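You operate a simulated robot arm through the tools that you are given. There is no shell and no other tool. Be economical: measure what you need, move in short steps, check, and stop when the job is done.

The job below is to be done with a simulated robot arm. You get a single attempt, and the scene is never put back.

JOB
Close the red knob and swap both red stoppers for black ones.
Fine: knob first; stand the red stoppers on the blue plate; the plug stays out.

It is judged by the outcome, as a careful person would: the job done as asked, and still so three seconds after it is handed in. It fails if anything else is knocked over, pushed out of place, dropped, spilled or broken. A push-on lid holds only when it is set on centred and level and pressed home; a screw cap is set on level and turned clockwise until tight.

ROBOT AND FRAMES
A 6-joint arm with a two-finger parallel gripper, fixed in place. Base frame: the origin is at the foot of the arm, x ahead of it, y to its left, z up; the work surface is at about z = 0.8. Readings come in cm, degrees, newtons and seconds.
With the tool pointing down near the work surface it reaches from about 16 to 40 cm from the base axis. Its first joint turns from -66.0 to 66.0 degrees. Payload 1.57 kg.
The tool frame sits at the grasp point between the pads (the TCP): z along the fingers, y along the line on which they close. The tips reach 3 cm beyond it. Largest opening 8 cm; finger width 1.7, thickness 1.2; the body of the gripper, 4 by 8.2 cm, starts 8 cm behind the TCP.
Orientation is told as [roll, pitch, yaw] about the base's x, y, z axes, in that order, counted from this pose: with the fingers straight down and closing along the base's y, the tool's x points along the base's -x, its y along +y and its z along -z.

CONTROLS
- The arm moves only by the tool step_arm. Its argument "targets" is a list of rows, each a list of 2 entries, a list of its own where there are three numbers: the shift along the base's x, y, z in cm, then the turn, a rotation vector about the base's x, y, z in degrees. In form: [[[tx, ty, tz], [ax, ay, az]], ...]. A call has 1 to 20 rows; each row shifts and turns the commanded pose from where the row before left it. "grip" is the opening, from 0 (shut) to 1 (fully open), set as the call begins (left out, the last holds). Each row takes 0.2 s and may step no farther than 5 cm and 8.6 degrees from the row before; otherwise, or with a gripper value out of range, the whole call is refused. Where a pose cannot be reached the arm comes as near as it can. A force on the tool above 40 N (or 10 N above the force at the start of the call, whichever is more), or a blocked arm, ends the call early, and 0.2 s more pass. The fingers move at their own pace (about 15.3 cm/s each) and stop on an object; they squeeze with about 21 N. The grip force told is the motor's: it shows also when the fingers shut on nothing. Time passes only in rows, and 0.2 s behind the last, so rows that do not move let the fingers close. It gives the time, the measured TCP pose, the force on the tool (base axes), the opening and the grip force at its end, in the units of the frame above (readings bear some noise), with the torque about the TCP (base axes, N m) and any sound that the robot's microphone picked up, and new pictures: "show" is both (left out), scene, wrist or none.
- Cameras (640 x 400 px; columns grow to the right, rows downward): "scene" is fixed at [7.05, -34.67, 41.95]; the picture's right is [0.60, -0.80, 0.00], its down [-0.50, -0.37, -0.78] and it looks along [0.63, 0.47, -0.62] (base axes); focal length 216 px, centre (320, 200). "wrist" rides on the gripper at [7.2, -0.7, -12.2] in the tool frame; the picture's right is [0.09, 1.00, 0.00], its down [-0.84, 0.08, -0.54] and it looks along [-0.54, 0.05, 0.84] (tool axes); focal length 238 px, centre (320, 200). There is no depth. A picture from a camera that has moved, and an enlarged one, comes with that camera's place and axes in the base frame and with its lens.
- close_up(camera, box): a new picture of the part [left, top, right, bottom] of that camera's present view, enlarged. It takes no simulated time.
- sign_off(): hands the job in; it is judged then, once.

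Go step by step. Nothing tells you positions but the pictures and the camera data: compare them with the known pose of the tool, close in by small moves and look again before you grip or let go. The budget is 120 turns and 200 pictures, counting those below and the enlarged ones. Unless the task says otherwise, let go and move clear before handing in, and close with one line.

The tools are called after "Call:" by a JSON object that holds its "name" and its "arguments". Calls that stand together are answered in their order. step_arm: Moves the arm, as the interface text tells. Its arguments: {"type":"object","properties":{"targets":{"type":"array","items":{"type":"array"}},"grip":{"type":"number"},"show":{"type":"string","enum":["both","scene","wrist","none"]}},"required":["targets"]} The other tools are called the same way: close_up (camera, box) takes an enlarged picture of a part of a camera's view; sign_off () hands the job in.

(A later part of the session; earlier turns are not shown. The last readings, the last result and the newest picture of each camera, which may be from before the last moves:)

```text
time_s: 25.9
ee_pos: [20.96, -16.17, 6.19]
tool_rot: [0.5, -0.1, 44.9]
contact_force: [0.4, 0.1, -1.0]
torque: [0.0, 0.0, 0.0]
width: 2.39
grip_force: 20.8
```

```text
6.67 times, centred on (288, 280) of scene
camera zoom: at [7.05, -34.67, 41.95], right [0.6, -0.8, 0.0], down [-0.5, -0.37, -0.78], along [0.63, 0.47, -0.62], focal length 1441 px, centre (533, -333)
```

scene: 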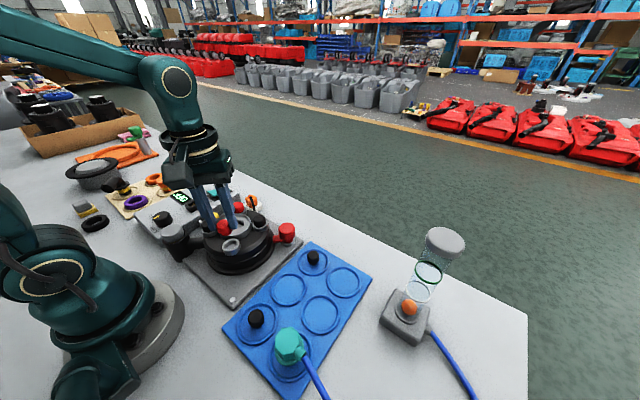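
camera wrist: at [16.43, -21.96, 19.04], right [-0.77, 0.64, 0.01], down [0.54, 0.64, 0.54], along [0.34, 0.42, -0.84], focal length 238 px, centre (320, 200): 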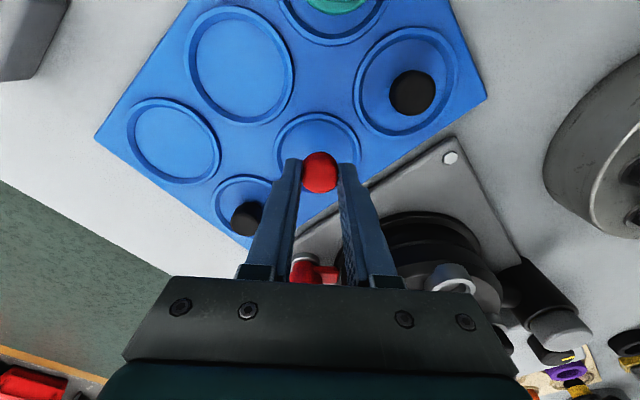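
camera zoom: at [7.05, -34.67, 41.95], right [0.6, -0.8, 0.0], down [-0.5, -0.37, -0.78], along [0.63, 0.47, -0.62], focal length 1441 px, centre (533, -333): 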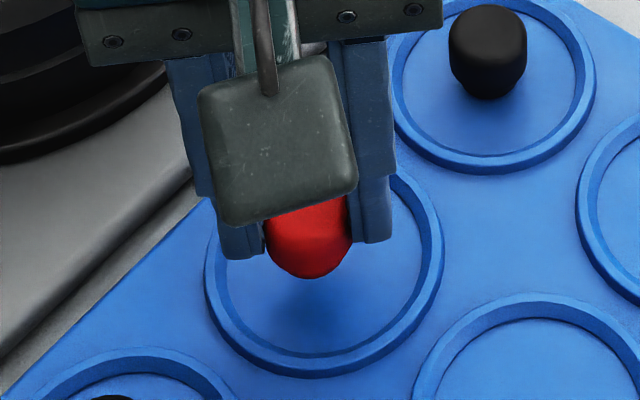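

Call:
{"name": "step_arm", "arguments": {"targets": [[[0, 0, -0.1], [0, 0, 0]], [[0, 0, -0.1], [0, 0, 0]], [[0, 0, -0.1], [0, 0, 0]]], "show": "none"}}

Call:
{"name": "step_arm", "arguments": {"targets": [[[0, 0, -0.08], [0, 0, 0]], [[0, 0, -0.08], [0, 0, 0]]], "show": "none"}}

Call:
{"name": "close_up", "arguments": {"camera": "scene", "box": [240, 250, 336, 310]}}

```text
time_s: 26.7
ee_pos: [20.91, -16.29, 6.05]
tool_rot: [0.4, -0.1, 45.0]
contact_force: [-0.5, 0.2, -0.3]
torque: [-0.01, -0.04, 0.01]
width: 2.35
grip_force: 21.0
```

```text
time_s: 27.3
ee_pos: [20.81, -16.27, 5.85]
tool_rot: [0.5, -0.1, 44.9]
contact_force: [-0.5, -0.3, -0.1]
torque: [0.0, 0.01, 0.0]
width: 2.35
grip_force: 20.8
```

```text
6.67 times, centred on (288, 280) of scene
camera zoom: at [7.05, -34.67, 41.95], right [0.6, -0.8, 0.0], down [-0.5, -0.37, -0.78], along [0.63, 0.47, -0.62], focal length 1441 px, centre (533, -333)
```

zoom: 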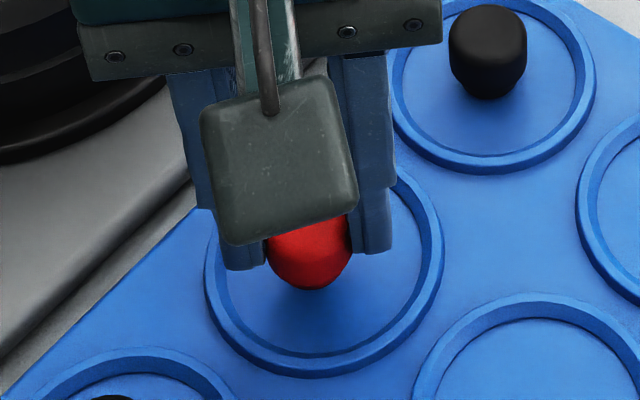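

Call:
{"name": "step_arm", "arguments": {"targets": [[[0, 0, -0.08], [0, 0, 0]], [[0, 0, -0.08], [0, 0, 0]], [[0, 0, -0.08], [0, 0, 0]]], "show": "none"}}

Call:
{"name": "step_arm", "arguments": {"targets": [[[0, 0, -0.07], [0, 0, 0]], [[0, 0, -0.07], [0, 0, 0]]], "show": "none"}}

Call:
{"name": "close_up", "arguments": {"camera": "scene", "box": [240, 250, 336, 310]}}

```text
time_s: 28.1
ee_pos: [20.9, -16.41, 5.63]
tool_rot: [0.5, 0.0, 44.9]
contact_force: [-0.5, -0.2, -0.9]
torque: [0.01, 0.0, -0.01]
width: 2.36
grip_force: 20.9
```

```text
time_s: 28.7
ee_pos: [20.91, -16.21, 5.53]
tool_rot: [0.4, 0.0, 44.8]
contact_force: [0.6, -0.8, 0.5]
torque: [0.02, 0.0, 0.0]
width: 2.32
grip_force: 20.7
```

```text
6.67 times, centred on (288, 280) of scene
camera zoom: at [7.05, -34.67, 41.95], right [0.6, -0.8, 0.0], down [-0.5, -0.37, -0.78], along [0.63, 0.47, -0.62], focal length 1441 px, centre (533, -333)
```

zoom: 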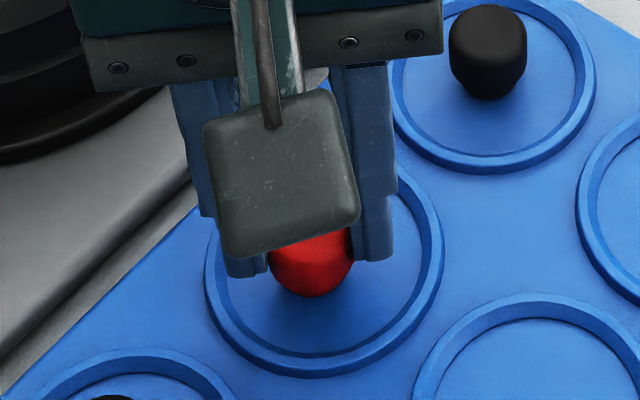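

Call:
{"name": "step_arm", "arguments": {"targets": [[[0, 0, -0.07], [0, 0, 0]], [[0, 0, -0.07], [0, 0, 0]]], "show": "none"}}

Call:
{"name": "step_arm", "arguments": {"targets": [[[0, 0, -0.07], [0, 0, 0]], [[0, 0, -0.07], [0, 0, 0]]], "show": "none"}}

Call:
{"name": "close_up", "arguments": {"camera": "scene", "box": [240, 250, 336, 310]}}

```text
time_s: 29.3
ee_pos: [20.85, -16.23, 5.22]
tool_rot: [0.6, -0.1, 45.0]
contact_force: [0.5, -0.6, 0.2]
torque: [0.0, -0.01, -0.01]
width: 2.36
grip_force: 21.1
```

```text
time_s: 29.9
ee_pos: [20.78, -16.36, 5.13]
tool_rot: [0.5, -0.2, 45.0]
contact_force: [-1.2, 0.2, 4.8]
torque: [-0.04, 0.04, -0.01]
width: 2.35
grip_force: 20.5
```

```text
6.67 times, centred on (288, 280) of scene
camera zoom: at [7.05, -34.67, 41.96], right [0.6, -0.8, 0.0], down [-0.5, -0.37, -0.78], along [0.63, 0.47, -0.62], focal length 1441 px, centre (533, -333)
```

zoom: 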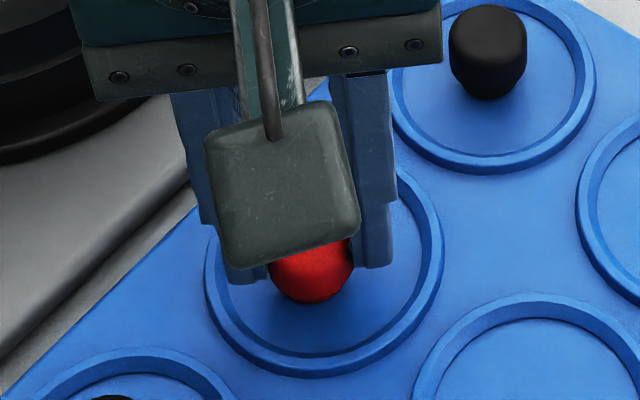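

Contact at 4.8 N: the stopper is standing on the plate. I'll release slowly, rise, and check.

Call:
{"name": "step_arm", "arguments": {"targets": [[[0, 0, 0], [0, 0, 0]], [[0, 0, 0], [0, 0, 0]], [[0, 0, 1], [0, 0, 0]], [[0, 0, 2], [0, 0, 0]], [[0, 0, 3], [0, 0, 0]], [[0, 0, 3], [0, 0, 0]]], "grip": 0.5, "show": "wrist"}}

Call:
{"name": "close_up", "arguments": {"camera": "scene", "box": [220, 235, 348, 315]}}

```text
time_s: 31.3
ee_pos: [21.1, -16.34, 14.04]
tool_rot: [0.5, -0.1, 45.0]
contact_force: [0.1, -0.3, -0.2]
torque: [-0.03, 0.01, -0.02]
width: 3.99
grip_force: 0.0
camera wrist: at [16.47, -22.03, 26.19], right [-0.77, 0.64, 0.01], down [0.54, 0.64, 0.54], along [0.34, 0.42, -0.84], focal length 238 px, centre (320, 200)
```

wrist: 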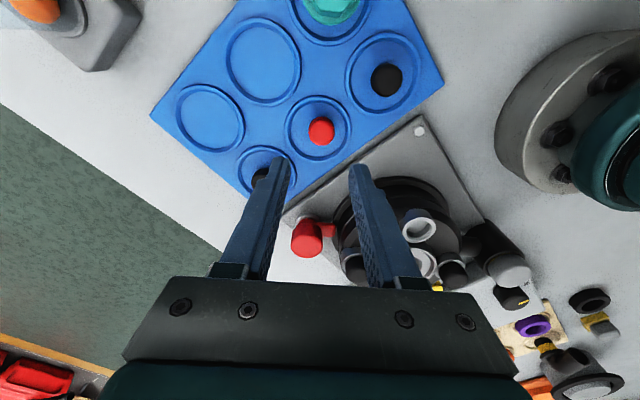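

```text
5.00 times, centred on (284, 275) of scene
camera zoom: at [7.05, -34.67, 41.95], right [0.6, -0.8, 0.0], down [-0.5, -0.37, -0.78], along [0.63, 0.47, -0.62], focal length 1080 px, centre (500, -175)
```

zoom: 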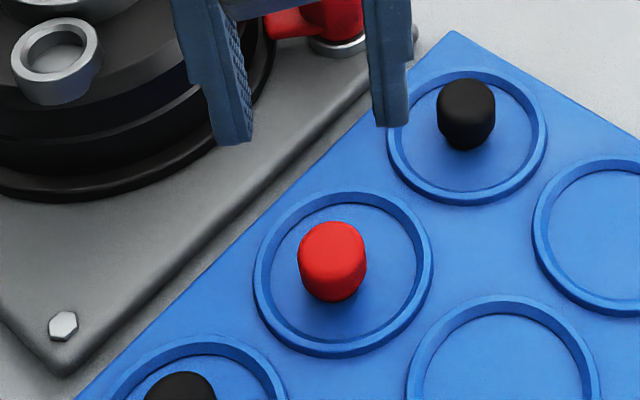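

The red stopper stands upright in its ring. Before taking a black one, I'll compare the two black stoppers and the remaining red one for size.

Call:
{"name": "close_up", "arguments": {"camera": "scene", "box": [238, 300, 278, 340]}}

Call:
{"name": "close_up", "arguments": {"camera": "scene", "box": [293, 240, 333, 280]}}

Call:
{"name": "close_up", "arguments": {"camera": "scene", "box": [200, 195, 272, 255]}}

```text
10.00 times, centred on (258, 320) of scene
camera zoom: at [7.05, -34.67, 41.95], right [0.6, -0.8, 0.0], down [-0.5, -0.37, -0.78], along [0.63, 0.47, -0.62], focal length 2161 px, centre (940, -1000)
```

zoom: 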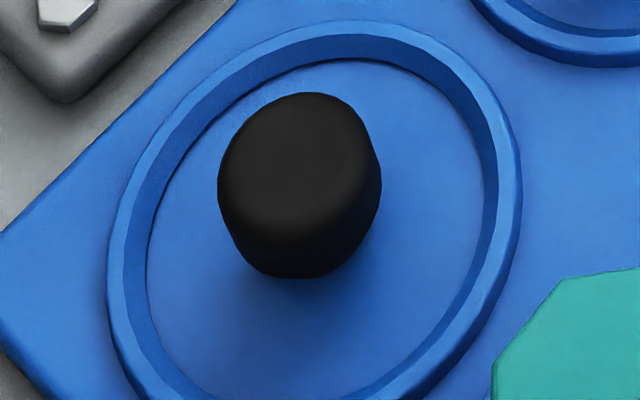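

```text
10.00 times, centred on (313, 260) of scene
camera zoom: at [7.05, -34.67, 41.95], right [0.6, -0.8, 0.0], down [-0.5, -0.37, -0.78], along [0.63, 0.47, -0.62], focal length 2161 px, centre (390, -400)
```

zoom: 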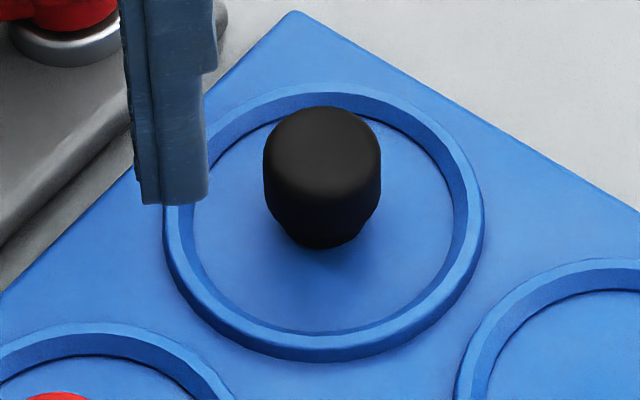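

```text
6.67 times, centred on (236, 225) of scene
camera zoom: at [7.05, -34.67, 41.95], right [0.6, -0.8, 0.0], down [-0.5, -0.37, -0.78], along [0.63, 0.47, -0.62], focal length 1441 px, centre (880, 33)
```

zoom: 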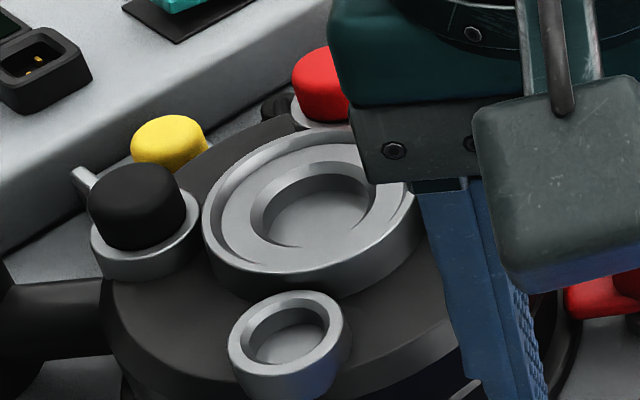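

All the stoppers look alike, so either black one fits. I'll take the near one at about (13.6, -16.1) and move above it.

Call:
{"name": "step_arm", "arguments": {"targets": [[[-2.5, 0.1, 0], [0, 0, 0]], [[-2.5, 0, 0], [0, 0, 0]], [[-2.3, 0.1, -1], [0, 0, 0]], [[0, 0, -3], [0, 0, 0]], [[0, 0, 0], [0, 0, 0]]], "grip": 0.6, "show": "wrist"}}

Call:
{"name": "close_up", "arguments": {"camera": "wrist", "box": [220, 120, 420, 245]}}

Call:
{"name": "close_up", "arguments": {"camera": "scene", "box": [215, 280, 311, 340]}}

```text
time_s: 32.5
ee_pos: [13.4, -15.89, 10.09]
tool_rot: [0.4, -0.1, 44.9]
contact_force: [-0.5, 0.2, 0.6]
torque: [0.02, 0.0, -0.01]
width: 4.81
grip_force: 0.0
camera wrist: at [8.75, -21.6, 22.07], right [-0.77, 0.64, 0.01], down [0.54, 0.64, 0.54], along [0.34, 0.42, -0.84], focal length 238 px, centre (320, 200)
```

wrist: 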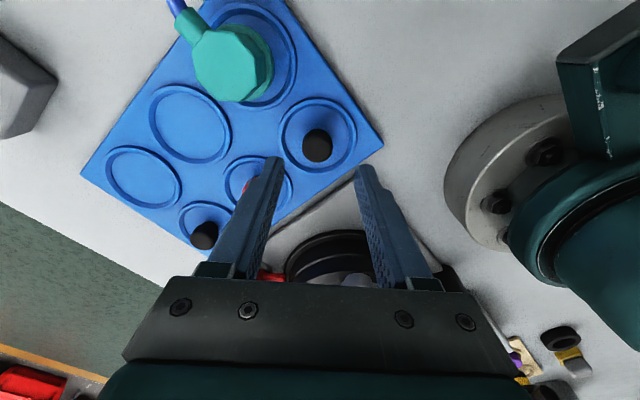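

```text
3.20 times, centred on (320, 182) of wrist
camera zoom: at [8.75, -21.6, 22.07], right [-0.77, 0.64, 0.01], down [0.54, 0.64, 0.54], along [0.34, 0.42, -0.84], focal length 763 px, centre (320, 256)
```

zoom: 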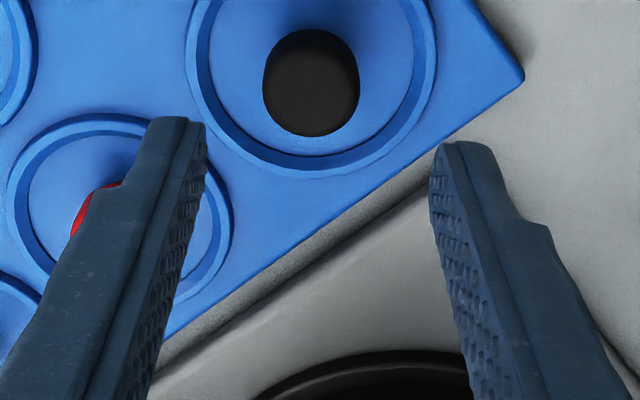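

```text
6.67 times, centred on (263, 310) of scene
camera zoom: at [7.05, -34.67, 41.95], right [0.6, -0.8, 0.0], down [-0.5, -0.37, -0.78], along [0.63, 0.47, -0.62], focal length 1441 px, centre (700, -533)
```

zoom: 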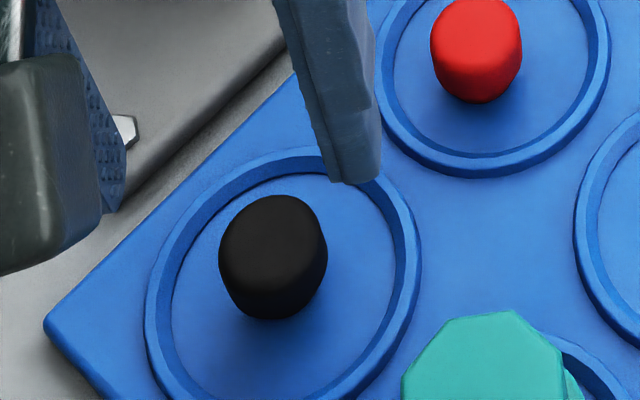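

The black stopper's axis is near (13.57, -16.05). Nudging across and lowering to the same grip height I used for the red one (TCP z≈5.1).

Call:
{"name": "step_arm", "arguments": {"targets": [[[0.16, -0.1, -2], [0, 0, 0]], [[0, 0, -1.5], [0, 0, 0]], [[0, 0, -1.0], [0, 0, 0]], [[0, 0, -0.4], [0, 0, 0]], [[0, 0, 0], [0, 0, 0]]], "grip": 0.5, "show": "none"}}

Call:
{"name": "close_up", "arguments": {"camera": "wrist", "box": [220, 120, 420, 245]}}

Call:
{"name": "close_up", "arguments": {"camera": "scene", "box": [215, 280, 311, 340]}}

```text
time_s: 33.7
ee_pos: [13.69, -16.14, 5.3]
tool_rot: [0.5, -0.2, 44.9]
contact_force: [0.7, 0.4, 0.7]
torque: [0.02, 0.05, 0.0]
width: 4.0
grip_force: 0.1
```

```text
3.20 times, centred on (320, 182) of wrist
camera zoom: at [9.01, -21.8, 17.35], right [-0.77, 0.64, 0.01], down [0.54, 0.64, 0.54], along [0.34, 0.42, -0.84], focal length 763 px, centre (320, 256)
```

zoom: 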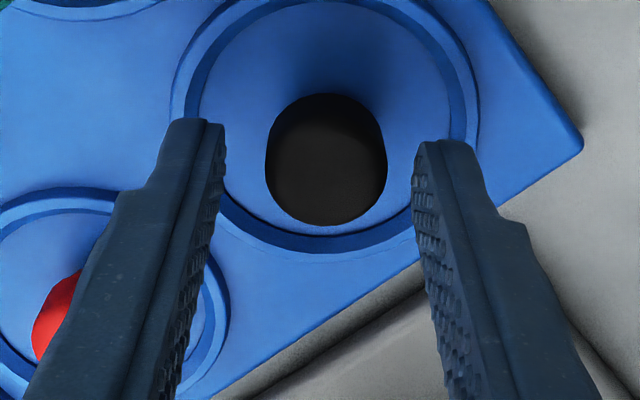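

```text
6.67 times, centred on (263, 310) of scene
camera zoom: at [7.05, -34.67, 41.95], right [0.6, -0.8, 0.0], down [-0.5, -0.37, -0.78], along [0.63, 0.47, -0.62], focal length 1441 px, centre (700, -533)
```

zoom: 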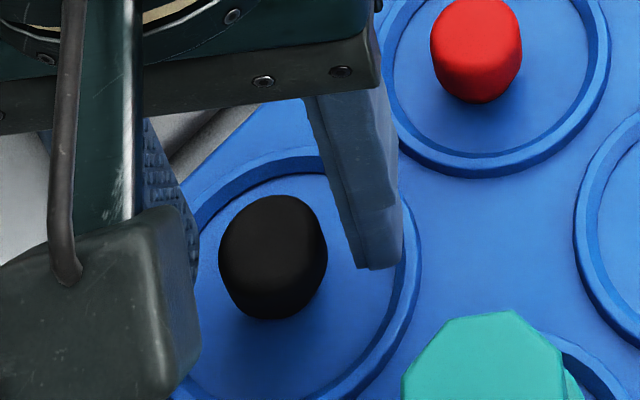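

Nearly centred; a small trim in -x, then I'll close and lift.

Call:
{"name": "step_arm", "arguments": {"targets": [[[-0.2, 0.0, -0.1], [0, 0, 0]], [[0, 0, 0], [0, 0, 0]]], "grip": 0.37, "show": "none"}}

Call:
{"name": "close_up", "arguments": {"camera": "wrist", "box": [220, 120, 420, 245]}}

```text
time_s: 34.3
ee_pos: [13.42, -16.07, 5.18]
tool_rot: [0.5, -0.1, 44.9]
contact_force: [0.0, -0.1, 0.6]
torque: [0.0, -0.03, 0.0]
width: 2.96
grip_force: 0.0
```

```text
3.20 times, centred on (320, 182) of wrist
camera zoom: at [8.83, -21.75, 17.29], right [-0.77, 0.64, 0.01], down [0.54, 0.64, 0.54], along [0.34, 0.42, -0.84], focal length 763 px, centre (320, 256)
```

zoom: 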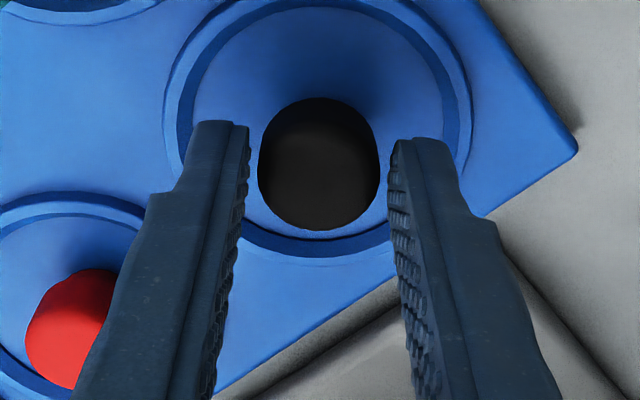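

The view now matches the earlier red grip. Gripping, lifting, and carrying it to just above the open cup.

Call:
{"name": "step_arm", "arguments": {"targets": [[[0, 0, 0], [0, 0, 0]], [[0, 0, 0], [0, 0, 0]], [[0, 0, 1], [0, 0, 0]], [[0, 0, 3], [0, 0, 0]], [[0, 0, 4], [0, 0, 0]], [[0, 0, 2.6], [0, 0, 0]], [[0, 0, 0], [0, 0, 0]]], "grip": 0, "show": "wrist"}}

Call:
{"name": "step_arm", "arguments": {"targets": [[[1, 2.4, 0], [0, 0, 0]], [[1, 2.4, 0], [0, 0, 0]], [[1.1, 2.5, 0], [0, 0, 0]], [[1.1, 2.5, 0], [0, 0, 0]], [[1.0, 2.4, 0], [0, 0, 0]], [[0, 0, -1.5], [0, 0, 0]], [[0, 0, 0], [0, 0, 0]]], "show": "scene"}}

Call:
{"name": "close_up", "arguments": {"camera": "wrist", "box": [220, 120, 420, 245]}}

Call:
{"name": "close_up", "arguments": {"camera": "scene", "box": [190, 200, 270, 250]}}

```text
time_s: 35.9
ee_pos: [13.52, -16.13, 15.89]
tool_rot: [0.5, -0.1, 45.0]
contact_force: [-0.2, -0.6, 0.0]
torque: [-0.03, -0.03, 0.02]
width: 2.32
grip_force: 20.9
camera wrist: at [8.79, -21.87, 27.95], right [-0.77, 0.64, 0.01], down [0.54, 0.64, 0.54], along [0.34, 0.42, -0.84], focal length 238 px, centre (320, 200)
```

wrist: 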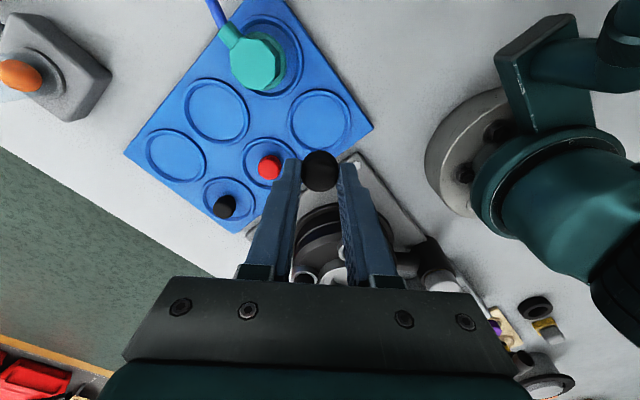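

```text
time_s: 37.5
ee_pos: [18.81, -4.01, 14.49]
tool_rot: [0.5, 0.0, 45.0]
contact_force: [0.0, 0.0, -0.3]
torque: [-0.01, -0.04, 0.03]
width: 2.3
grip_force: 21.2
```

scene: 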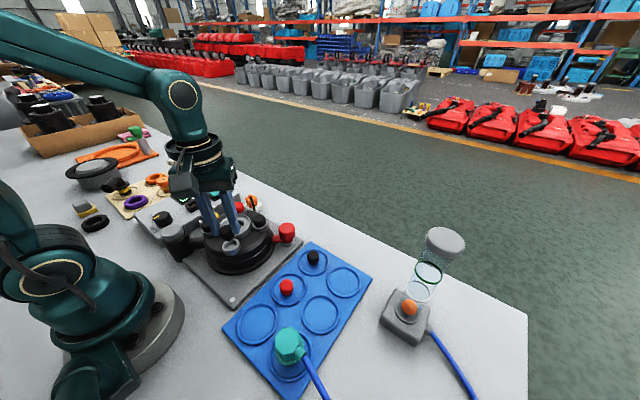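

```text
3.20 times, centred on (320, 182) of wrist
camera zoom: at [14.26, -9.67, 26.59], right [-0.77, 0.64, 0.01], down [0.54, 0.64, 0.54], along [0.34, 0.42, -0.84], focal length 763 px, centre (320, 256)
```

zoom: 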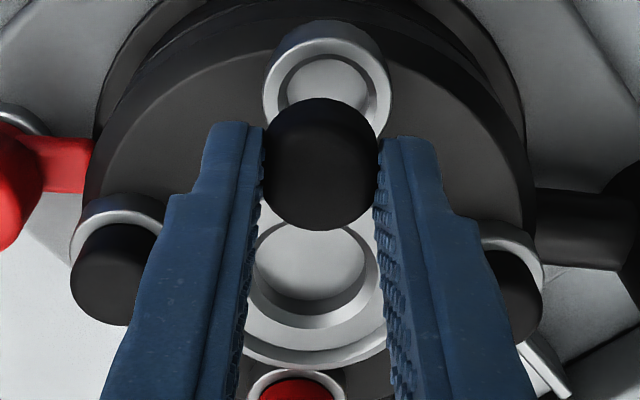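

```text
8.00 times, centred on (230, 225) of scene
camera zoom: at [7.05, -34.67, 41.95], right [0.6, -0.8, 0.0], down [-0.5, -0.37, -0.78], along [0.63, 0.47, -0.62], focal length 1729 px, centre (1040, 0)
```

zoom: 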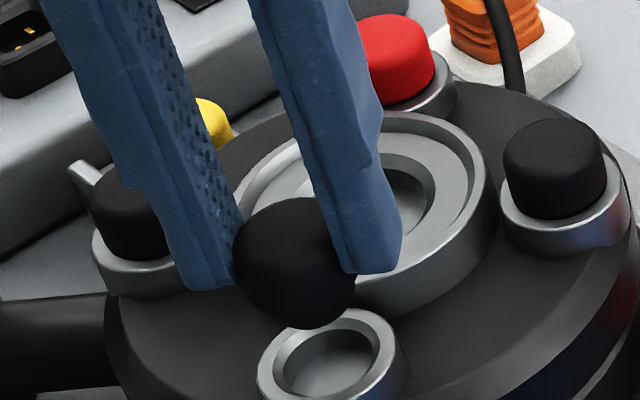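

The cup lies about 1.5 mm to the picture's right of the stopper. I'll trim by (-0.14, +0.1) and lower close to the cup mouth.

Call:
{"name": "step_arm", "arguments": {"targets": [[[-0.14, 0.1, -0.8], [0, 0, 0]], [[0, 0, -0.5], [0, 0, 0]], [[0, 0, 0], [0, 0, 0]]], "show": "none"}}

Call:
{"name": "close_up", "arguments": {"camera": "wrist", "box": [220, 120, 420, 245]}}

Call:
{"name": "close_up", "arguments": {"camera": "scene", "box": [200, 215, 264, 255]}}

```text
time_s: 38.3
ee_pos: [18.62, -3.95, 13.11]
tool_rot: [0.5, -0.1, 44.9]
contact_force: [0.1, -0.3, -0.4]
torque: [0.03, 0.01, 0.0]
width: 2.29
grip_force: 20.8
```

```text
3.20 times, centred on (320, 182) of wrist
camera zoom: at [14.05, -9.62, 25.22], right [-0.77, 0.64, 0.01], down [0.54, 0.64, 0.54], along [0.34, 0.42, -0.84], focal length 763 px, centre (320, 256)
```

zoom: 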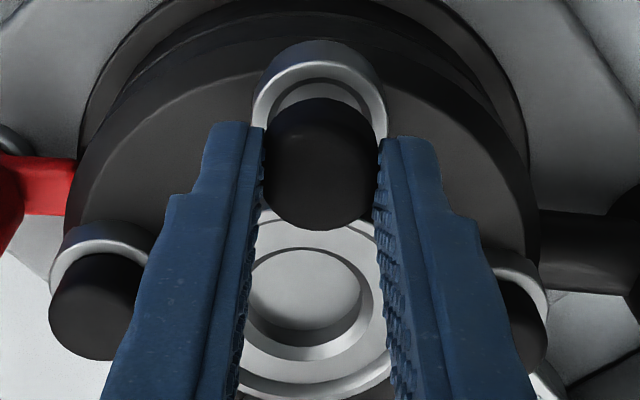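

```text
10.00 times, centred on (232, 235) of scene
camera zoom: at [7.05, -34.67, 41.95], right [0.6, -0.8, 0.0], down [-0.5, -0.37, -0.78], along [0.63, 0.47, -0.62], focal length 2161 px, centre (1200, -150)
```

zoom: 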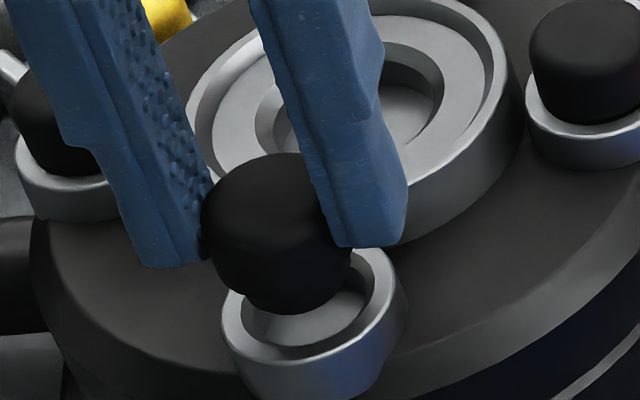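

Wrist view: stopper and cup are centred on the same column, and the scene view agrees along the drop line. Lowering gradually with force checks.

Call:
{"name": "step_arm", "arguments": {"targets": [[[0, 0, -0.4], [0, 0, 0]], [[0, 0, -0.3], [0, 0, 0]], [[0, 0, 0], [0, 0, 0]]], "show": "none"}}

Call:
{"name": "close_up", "arguments": {"camera": "wrist", "box": [220, 120, 420, 245]}}

Call:
{"name": "close_up", "arguments": {"camera": "scene", "box": [200, 215, 264, 255]}}

```text
time_s: 39.1
ee_pos: [18.6, -4.06, 12.45]
tool_rot: [0.5, -0.1, 44.9]
contact_force: [-0.4, 0.3, -0.2]
torque: [-0.05, 0.0, -0.01]
width: 2.31
grip_force: 21.2
```

```text
3.20 times, centred on (320, 182) of wrist
camera zoom: at [14.0, -9.72, 24.47], right [-0.77, 0.64, 0.01], down [0.54, 0.64, 0.54], along [0.34, 0.42, -0.84], focal length 763 px, centre (320, 256)
```

zoom: 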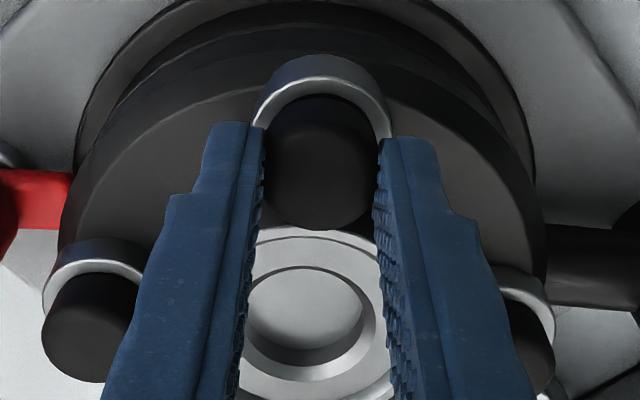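

```text
10.00 times, centred on (232, 235) of scene
camera zoom: at [7.05, -34.67, 41.95], right [0.6, -0.8, 0.0], down [-0.5, -0.37, -0.78], along [0.63, 0.47, -0.62], focal length 2161 px, centre (1200, -150)
```

zoom: 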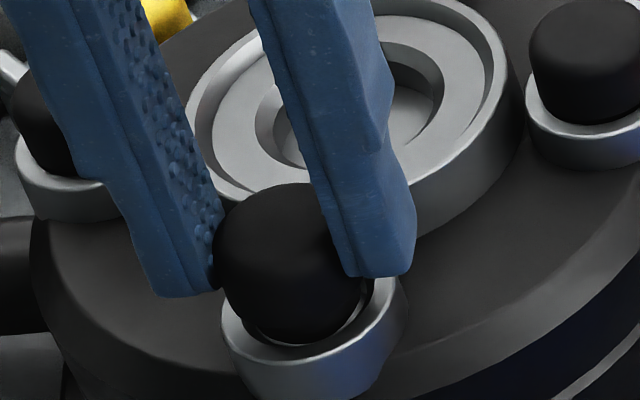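

Call:
{"name": "step_arm", "arguments": {"targets": [[[0, 0, -0.12], [0, 0, 0]], [[0, 0, -0.12], [0, 0, 0]], [[0, 0, -0.1], [0, 0, 0]]], "show": "none"}}

Call:
{"name": "step_arm", "arguments": {"targets": [[[0, 0, -0.08], [0, 0, 0]], [[0, 0, -0.08], [0, 0, 0]]], "show": "none"}}

Call:
{"name": "close_up", "arguments": {"camera": "scene", "box": [200, 215, 264, 255]}}

```text
time_s: 39.9
ee_pos: [18.69, -3.86, 12.11]
tool_rot: [0.5, -0.2, 44.9]
contact_force: [0.8, 1.1, 0.3]
torque: [0.06, -0.05, 0.02]
width: 2.36
grip_force: 21.3
```

```text
time_s: 40.5
ee_pos: [18.65, -3.98, 11.72]
tool_rot: [0.5, -0.2, 44.9]
contact_force: [5.3, 6.1, 0.8]
torque: [0.22, -0.18, 0.05]
width: 2.34
grip_force: 21.1
```

```text
10.00 times, centred on (232, 235) of scene
camera zoom: at [7.05, -34.67, 41.95], right [0.6, -0.8, 0.0], down [-0.5, -0.37, -0.78], along [0.63, 0.47, -0.62], focal length 2161 px, centre (1200, -150)
```

zoom: 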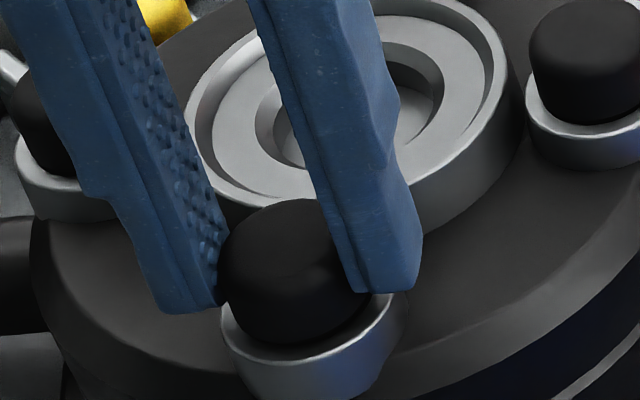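

The stopper has entered, with a light side load telling me to shift slightly toward the rotor centre. I'll trim and continue down.

Call:
{"name": "step_arm", "arguments": {"targets": [[[0.07, 0.08, 0], [0, 0, 0]], [[0, 0, -0.06], [0, 0, 0]], [[0, 0, -0.06], [0, 0, 0]]], "show": "none"}}

Call:
{"name": "step_arm", "arguments": {"targets": [[[0, 0, -0.06], [0, 0, 0]], [[0, 0, -0.06], [0, 0, 0]]], "show": "none"}}

Call:
{"name": "close_up", "arguments": {"camera": "scene", "box": [200, 215, 264, 255]}}

```text
time_s: 41.3
ee_pos: [18.58, -3.97, 11.67]
tool_rot: [0.5, 0.0, 45.1]
contact_force: [-3.5, 0.0, 12.3]
torque: [-0.01, 0.1, 0.0]
width: 2.35
grip_force: 20.5
```

```text
time_s: 41.9
ee_pos: [18.64, -3.87, 11.64]
tool_rot: [0.3, -0.1, 45.0]
contact_force: [-2.6, -10.3, 21.0]
torque: [-0.44, 0.08, 0.02]
width: 2.33
grip_force: 21.3
```

```text
10.00 times, centred on (232, 235) of scene
camera zoom: at [7.05, -34.67, 41.96], right [0.6, -0.8, 0.0], down [-0.5, -0.37, -0.78], along [0.63, 0.47, -0.62], focal length 2161 px, centre (1200, -150)
```

zoom: 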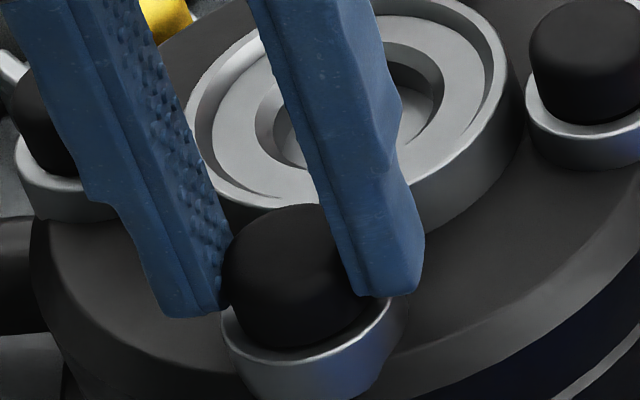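

Resistance has reached 21 N and the height matches the old seated position. I'll relax the side load and push a bit more.

Call:
{"name": "step_arm", "arguments": {"targets": [[[-0.01, -0.05, -0.03], [0, 0, 0]], [[0, 0, -0.05], [0, 0, 0]], [[0, 0, 0], [0, 0, 0]]], "show": "none"}}

Call:
{"name": "close_up", "arguments": {"camera": "scene", "box": [200, 215, 264, 255]}}

```text
time_s: 42.7
ee_pos: [18.76, -3.87, 11.47]
tool_rot: [0.4, -0.2, 44.9]
contact_force: [3.1, -2.5, 34.0]
torque: [-0.07, -0.15, 0.12]
width: 2.34
grip_force: 20.9
```

```text
10.00 times, centred on (232, 235) of scene
camera zoom: at [7.05, -34.66, 41.96], right [0.6, -0.8, 0.0], down [-0.5, -0.37, -0.78], along [0.63, 0.47, -0.62], focal length 2161 px, centre (1200, -150)
```

zoom: 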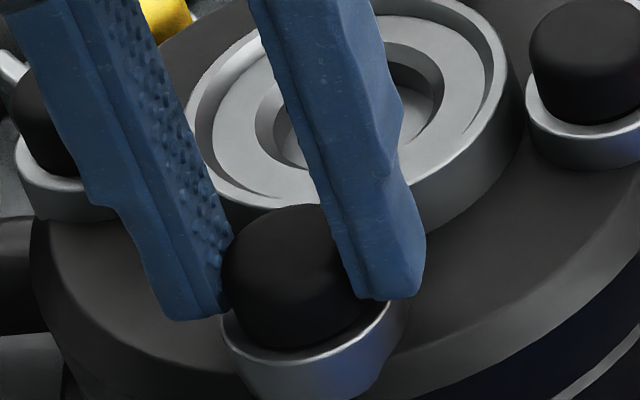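

A firm 34 N nearly straight down with no further movement, so it is seated. I'll ease off, open, rise, and check.

Call:
{"name": "step_arm", "arguments": {"targets": [[[0, 0, 0.07], [0, 0, 0]], [[0, 0, 0], [0, 0, 0]]], "show": "none"}}

Call:
{"name": "step_arm", "arguments": {"targets": [[[0, 0, 0], [0, 0, 0]], [[0, 0, 0], [0, 0, 0]], [[0, 0, 1.5], [0, 0, 0]], [[0, 0, 2], [0, 0, 0]], [[0, 0, 0], [0, 0, 0]]], "grip": 0.5, "show": "none"}}

Call:
{"name": "close_up", "arguments": {"camera": "wrist", "box": [220, 100, 420, 225]}}

Call:
{"name": "close_up", "arguments": {"camera": "scene", "box": [190, 195, 278, 250]}}

```text
time_s: 43.3
ee_pos: [18.62, -3.88, 11.5]
tool_rot: [0.4, -0.3, 45.0]
contact_force: [14.3, -2.3, 0.3]
torque: [-0.12, -0.62, 0.1]
width: 2.34
grip_force: 20.9
```

```text
time_s: 44.5
ee_pos: [18.49, -3.87, 15.13]
tool_rot: [0.5, -0.1, 44.9]
contact_force: [0.1, 0.2, -0.1]
torque: [0.0, 0.04, -0.02]
width: 3.98
grip_force: 0.1
```

```text
3.20 times, centred on (320, 162) of wrist
camera zoom: at [13.96, -9.58, 27.23], right [-0.77, 0.64, 0.01], down [0.54, 0.64, 0.54], along [0.34, 0.42, -0.84], focal length 763 px, centre (320, 320)
```

zoom: 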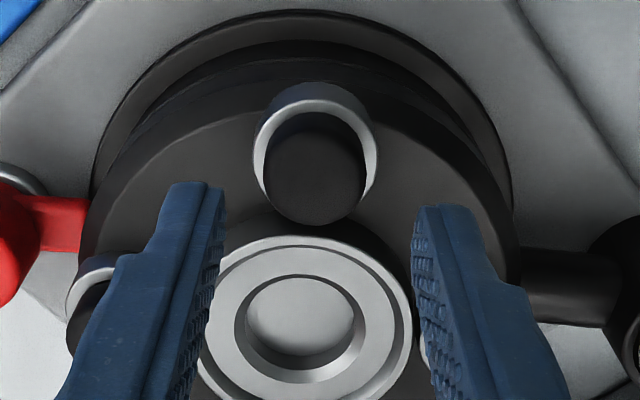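

```text
7.27 times, centred on (234, 222) of scene
camera zoom: at [7.05, -34.67, 41.95], right [0.6, -0.8, 0.0], down [-0.5, -0.37, -0.78], along [0.63, 0.47, -0.62], focal length 1572 px, centre (946, 36)
```

zoom: 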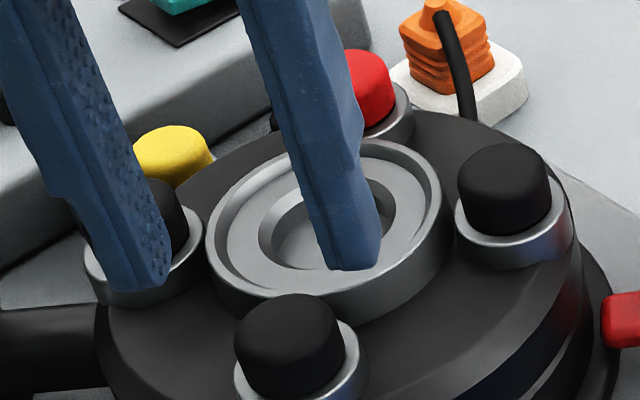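

Call:
{"name": "close_up", "arguments": {"camera": "scene", "box": [214, 226, 254, 256]}}

Call:
{"name": "close_up", "arguments": {"camera": "scene", "box": [244, 204, 284, 234]}}

```text
13.33 times, centred on (234, 241) of scene
camera zoom: at [7.05, -34.67, 41.95], right [0.6, -0.8, 0.0], down [-0.5, -0.37, -0.78], along [0.63, 0.47, -0.62], focal length 2881 px, centre (1467, -347)
```

zoom: 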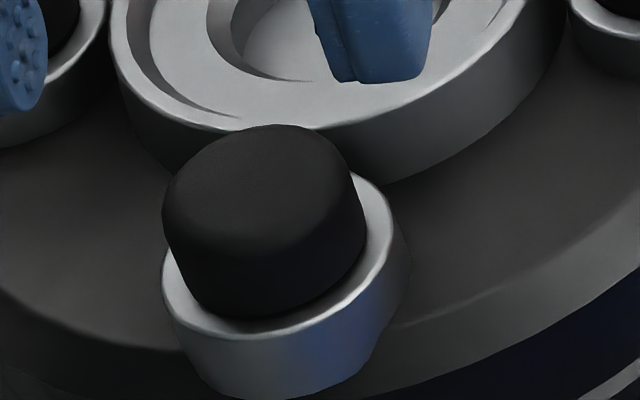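

```text
13.33 times, centred on (264, 219) of scene
camera zoom: at [7.05, -34.67, 41.95], right [0.6, -0.8, 0.0], down [-0.5, -0.37, -0.78], along [0.63, 0.47, -0.62], focal length 2881 px, centre (1067, -53)
```

zoom: 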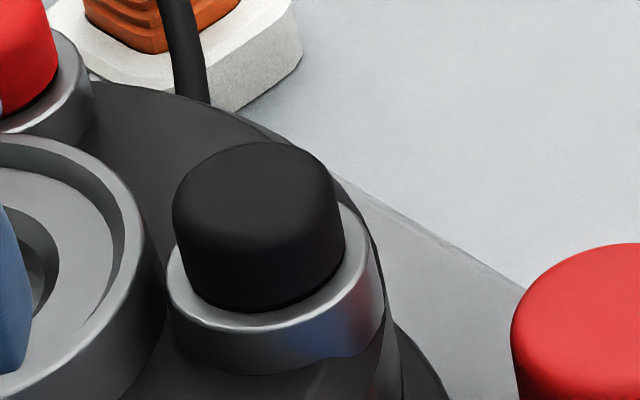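

The black stopper stands level with the same exposure the red one had, so it is home. Next I'll move above the second red stopper near (25.9, 3.6).

Call:
{"name": "step_arm", "arguments": {"targets": [[[1.8, 1.9, 0], [0, 0, 0]], [[1.8, 1.9, 0], [0, 0, 0]], [[1.8, 1.9, 0], [0, 0, 0]], [[1.8, 1.85, -0.6], [0, 0, 0]], [[0, 0, 0], [0, 0, 0]]], "grip": 0.6, "show": "wrist"}}

Call:
{"name": "close_up", "arguments": {"camera": "wrist", "box": [220, 100, 420, 225]}}

Call:
{"name": "close_up", "arguments": {"camera": "scene", "box": [200, 170, 296, 230]}}

```text
time_s: 45.7
ee_pos: [25.93, 3.81, 14.36]
tool_rot: [0.5, -0.2, 44.9]
contact_force: [0.1, 0.4, -0.9]
torque: [0.02, -0.02, -0.02]
width: 4.81
grip_force: 0.1
camera wrist: at [21.2, -1.92, 26.5], right [-0.77, 0.64, 0.01], down [0.54, 0.64, 0.54], along [0.34, 0.42, -0.84], focal length 238 px, centre (320, 200)
```

wrist: 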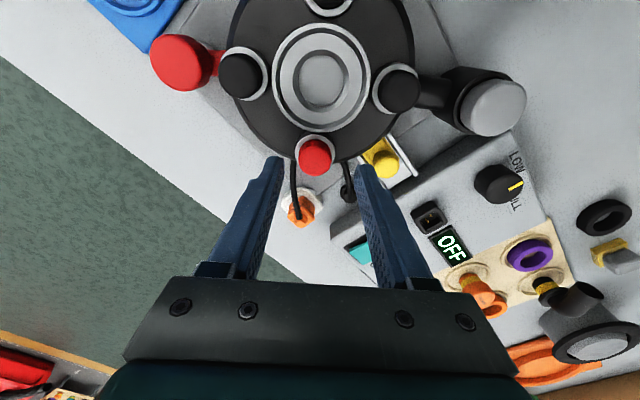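

```text
3.20 times, centred on (320, 162) of wrist
camera zoom: at [21.2, -1.92, 26.5], right [-0.77, 0.64, 0.01], down [0.54, 0.64, 0.54], along [0.34, 0.42, -0.84], focal length 763 px, centre (320, 320)
```

zoom: 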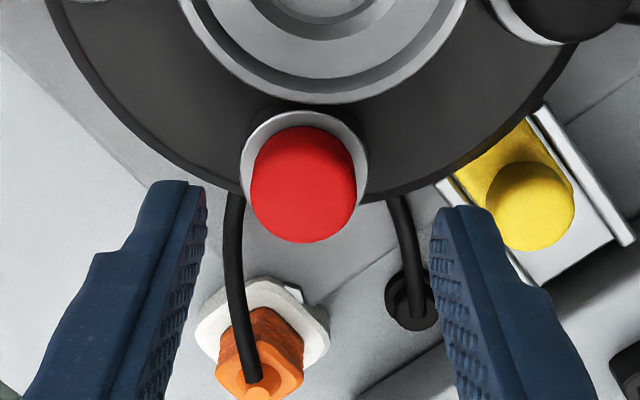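

```text
6.67 times, centred on (248, 200) of scene
camera zoom: at [7.05, -34.66, 41.95], right [0.6, -0.8, 0.0], down [-0.5, -0.37, -0.78], along [0.63, 0.47, -0.62], focal length 1441 px, centre (800, 200)
```

zoom: 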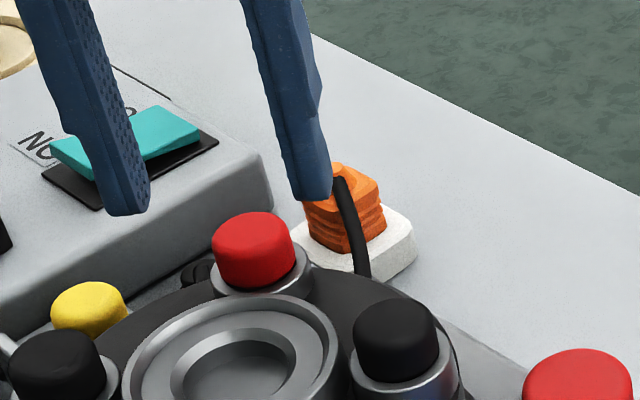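

Lengthwise alignment matches the earlier pose, but the stopper is about 3.5 mm to the picture's left. I'll shift and lower.

Call:
{"name": "step_arm", "arguments": {"targets": [[[0.26, -0.22, 0], [0, 0, 0]], [[0, 0, -1.5], [0, 0, 0]], [[0, 0, -1.2], [0, 0, 0]], [[0, 0, 0], [0, 0, 0]]], "grip": 0.5, "show": "none"}}

Call:
{"name": "close_up", "arguments": {"camera": "wrist", "box": [220, 120, 420, 245]}}

Call:
{"name": "close_up", "arguments": {"camera": "scene", "box": [200, 185, 264, 225]}}

```text
time_s: 46.7
ee_pos: [25.97, 3.55, 11.91]
tool_rot: [0.5, -0.1, 45.0]
contact_force: [-0.3, -0.4, 0.9]
torque: [0.01, 0.0, 0.0]
width: 3.98
grip_force: 0.0
```

```text
3.20 times, centred on (320, 182) of wrist
camera zoom: at [21.33, -2.23, 23.89], right [-0.77, 0.64, 0.01], down [0.54, 0.64, 0.54], along [0.34, 0.42, -0.84], focal length 763 px, centre (320, 256)
```

zoom: 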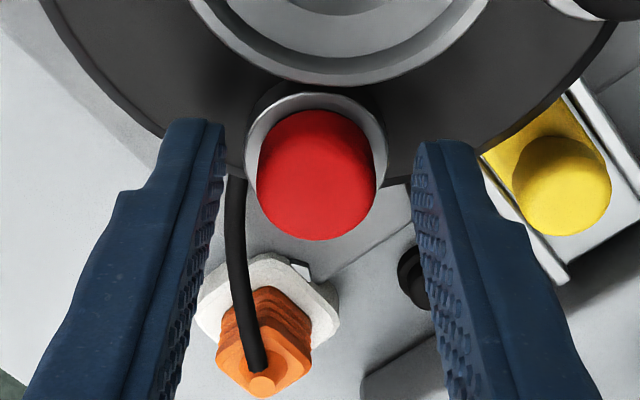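

```text
10.00 times, centred on (232, 205) of scene
camera zoom: at [7.05, -34.67, 41.95], right [0.6, -0.8, 0.0], down [-0.5, -0.37, -0.78], along [0.63, 0.47, -0.62], focal length 2161 px, centre (1200, 150)
```

zoom: 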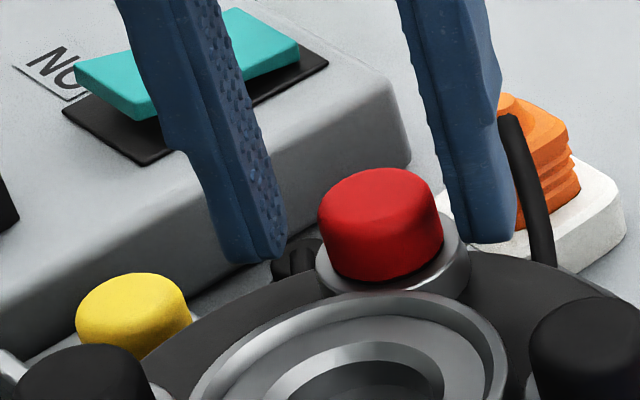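

By the cup rim, I'm about 3 mm short toward the outside. I'll shift outward, lower to grip height, and check again.

Call:
{"name": "step_arm", "arguments": {"targets": [[[0.2, 0.2, 0], [0, 0, 0]], [[0, 0, -0.3], [0, 0, 0]], [[0, 0, 0], [0, 0, 0]]], "grip": 0.37, "show": "none"}}

Call:
{"name": "close_up", "arguments": {"camera": "wrist", "box": [220, 120, 420, 245]}}

Call:
{"name": "close_up", "arguments": {"camera": "scene", "box": [200, 185, 264, 225]}}

```text
time_s: 47.5
ee_pos: [26.17, 3.54, 11.44]
tool_rot: [0.5, -0.1, 44.9]
contact_force: [0.2, -0.4, -0.1]
torque: [0.01, 0.0, -0.01]
width: 2.94
grip_force: 0.1
```

```text
3.20 times, centred on (320, 182) of wrist
camera zoom: at [21.62, -2.07, 23.55], right [-0.77, 0.64, 0.01], down [0.54, 0.64, 0.54], along [0.34, 0.42, -0.84], focal length 763 px, centre (320, 256)
```

zoom: 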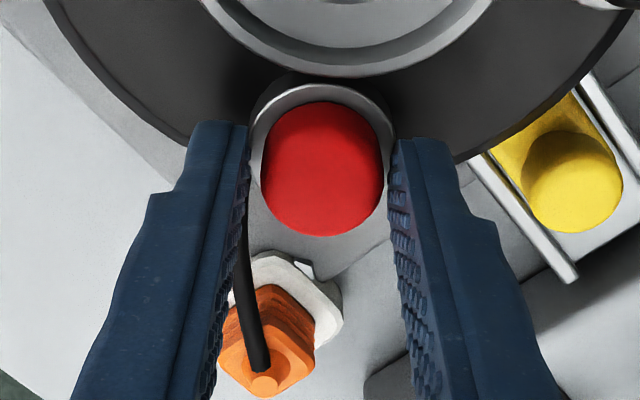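

```text
10.00 times, centred on (232, 205) of scene
camera zoom: at [7.05, -34.67, 41.95], right [0.6, -0.8, 0.0], down [-0.5, -0.37, -0.78], along [0.63, 0.47, -0.62], focal length 2161 px, centre (1200, 150)
```

zoom: 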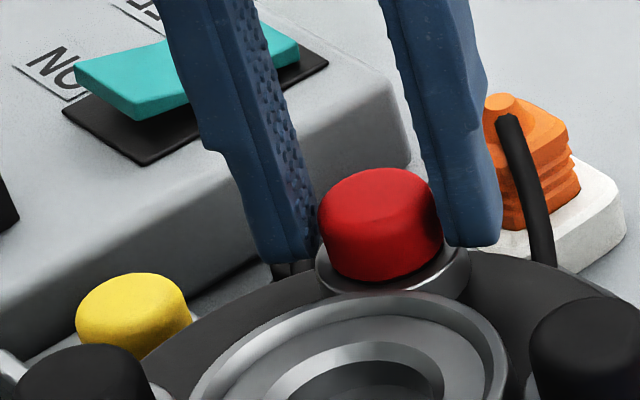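

It now matches the earlier grip view. Gripping and lifting straight up.

Call:
{"name": "step_arm", "arguments": {"targets": [[[-0.04, 0.04, 0.04], [0, 0, 0]], [[0, 0, 0], [0, 0, 0]], [[0, 0, 0], [0, 0, 0]]], "grip": 0, "show": "none"}}

Call:
{"name": "step_arm", "arguments": {"targets": [[[0, 0, 0.4], [0, 0, 0]], [[0, 0, 0.6], [0, 0, 0]], [[0, 0, 1], [0, 0, 0]], [[0, 0, 1.5], [0, 0, 0]], [[0, 0, 1], [0, 0, 0]], [[0, 0, 0], [0, 0, 0]]], "show": "wrist"}}

Call:
{"name": "close_up", "arguments": {"camera": "scene", "box": [190, 170, 286, 230]}}

```text
time_s: 48.3
ee_pos: [26.27, 3.73, 11.46]
tool_rot: [0.6, -0.1, 44.9]
contact_force: [4.9, -1.0, -21.1]
torque: [-0.11, -0.3, 0.0]
width: 2.36
grip_force: 21.2
```

```text
time_s: 49.7
ee_pos: [26.22, 3.64, 15.98]
tool_rot: [0.5, -0.1, 44.9]
contact_force: [-0.6, -0.5, 0.0]
torque: [0.02, -0.02, 0.0]
width: 2.28
grip_force: 20.7
camera wrist: at [21.56, -2.08, 28.05], right [-0.77, 0.64, 0.01], down [0.54, 0.64, 0.54], along [0.34, 0.42, -0.84], focal length 238 px, centre (320, 200)
```

wrist: 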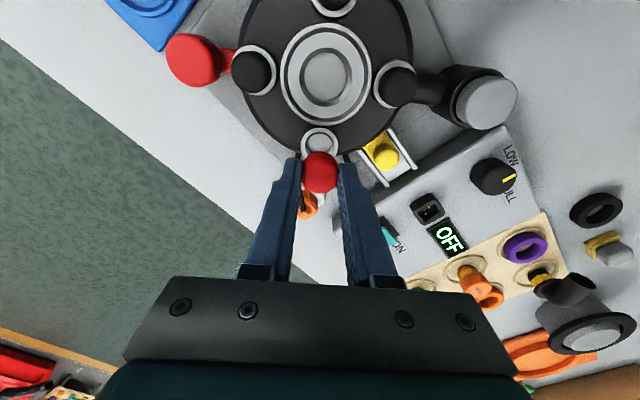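

```text
6.67 times, centred on (238, 200) of scene
camera zoom: at [7.05, -34.67, 41.95], right [0.6, -0.8, 0.0], down [-0.5, -0.37, -0.78], along [0.63, 0.47, -0.62], focal length 1441 px, centre (867, 200)
```

zoom: 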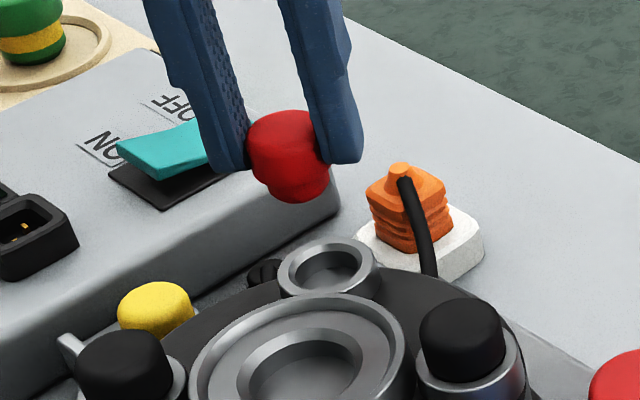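

The second red stopper is out. I'll carry it to the ring vacated by the first black stopper at (13.6, -16), a pose I already know.

Call:
{"name": "step_arm", "arguments": {"targets": [[[-1.8, -2.8, 0.5], [0, 0, 0]], [[-1.82, -2.81, 0], [0, 0, 0]], [[-1.82, -2.81, 0], [0, 0, 0]], [[-1.82, -2.81, 0], [0, 0, 0]], [[-1.82, -2.81, 0], [0, 0, 0]], [[-1.82, -2.81, 0], [0, 0, 0]], [[-1.83, -2.82, 0], [0, 0, 0]], [[0, 0, -4], [0, 0, 0]], [[0, 0, -4], [0, 0, 0]], [[0, 0, -1.8], [0, 0, 0]], [[0, 0, 0], [0, 0, 0]]], "show": "wrist"}}

Call:
{"name": "close_up", "arguments": {"camera": "scene", "box": [215, 280, 311, 340]}}

```text
time_s: 52.1
ee_pos: [13.9, -15.91, 6.84]
tool_rot: [0.5, -0.1, 44.8]
contact_force: [-0.9, -0.5, 0.1]
torque: [0.02, 0.01, -0.01]
width: 2.3
grip_force: 21.0
camera wrist: at [9.24, -21.6, 18.86], right [-0.77, 0.64, 0.01], down [0.54, 0.64, 0.54], along [0.34, 0.42, -0.84], focal length 238 px, centre (320, 200)
```

wrist: 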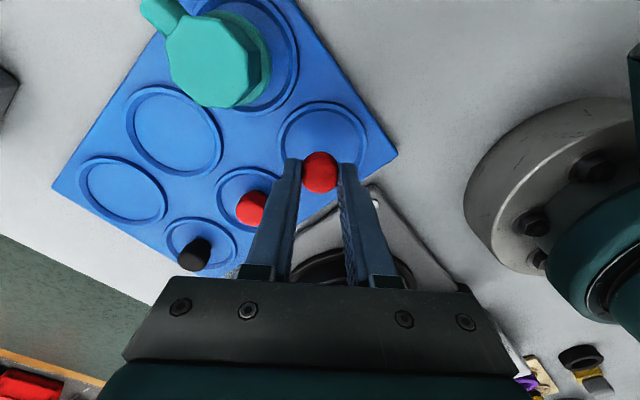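

```text
6.67 times, centred on (263, 310) of scene
camera zoom: at [7.05, -34.67, 41.95], right [0.6, -0.8, 0.0], down [-0.5, -0.37, -0.78], along [0.63, 0.47, -0.62], focal length 1441 px, centre (700, -533)
```

zoom: 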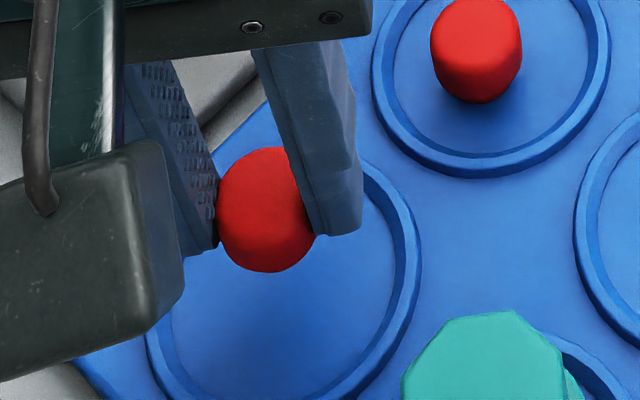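

Well inside the ring. Lowering in small steps until contact.

Call:
{"name": "step_arm", "arguments": {"targets": [[[-0.1, -0.2, -0.5], [0, 0, 0]], [[0, 0, -0.5], [0, 0, 0]], [[0, 0, -0.2], [0, 0, 0]], [[0, 0, 0], [0, 0, 0]]], "show": "none"}}

Call:
{"name": "step_arm", "arguments": {"targets": [[[0, 0, -0.07], [0, 0, 0]], [[0, 0, -0.07], [0, 0, 0]]], "show": "none"}}

Call:
{"name": "step_arm", "arguments": {"targets": [[[0, 0, -0.07], [0, 0, 0]], [[0, 0, -0.06], [0, 0, 0]]], "show": "none"}}

Call:
{"name": "close_up", "arguments": {"camera": "scene", "box": [215, 280, 311, 340]}}

```text
time_s: 53.1
ee_pos: [13.4, -16.22, 5.5]
tool_rot: [0.5, -0.1, 45.0]
contact_force: [-0.1, -0.5, -1.3]
torque: [-0.01, 0.01, -0.01]
width: 2.35
grip_force: 20.7
```

```text
time_s: 53.7
ee_pos: [13.38, -16.24, 5.43]
tool_rot: [0.5, -0.2, 44.9]
contact_force: [-0.9, -0.7, -0.5]
torque: [0.0, -0.01, -0.02]
width: 2.34
grip_force: 21.6
```

```text
time_s: 54.3
ee_pos: [13.56, -16.13, 5.18]
tool_rot: [0.5, -0.1, 44.8]
contact_force: [0.6, -0.1, -0.5]
torque: [0.0, 0.0, -0.01]
width: 2.33
grip_force: 20.9
```

```text
6.67 times, centred on (263, 310) of scene
camera zoom: at [7.05, -34.67, 41.95], right [0.6, -0.8, 0.0], down [-0.5, -0.37, -0.78], along [0.63, 0.47, -0.62], focal length 1441 px, centre (700, -533)
```

zoom: 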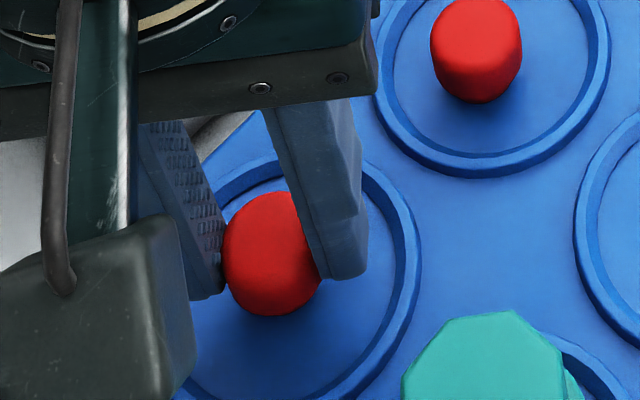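

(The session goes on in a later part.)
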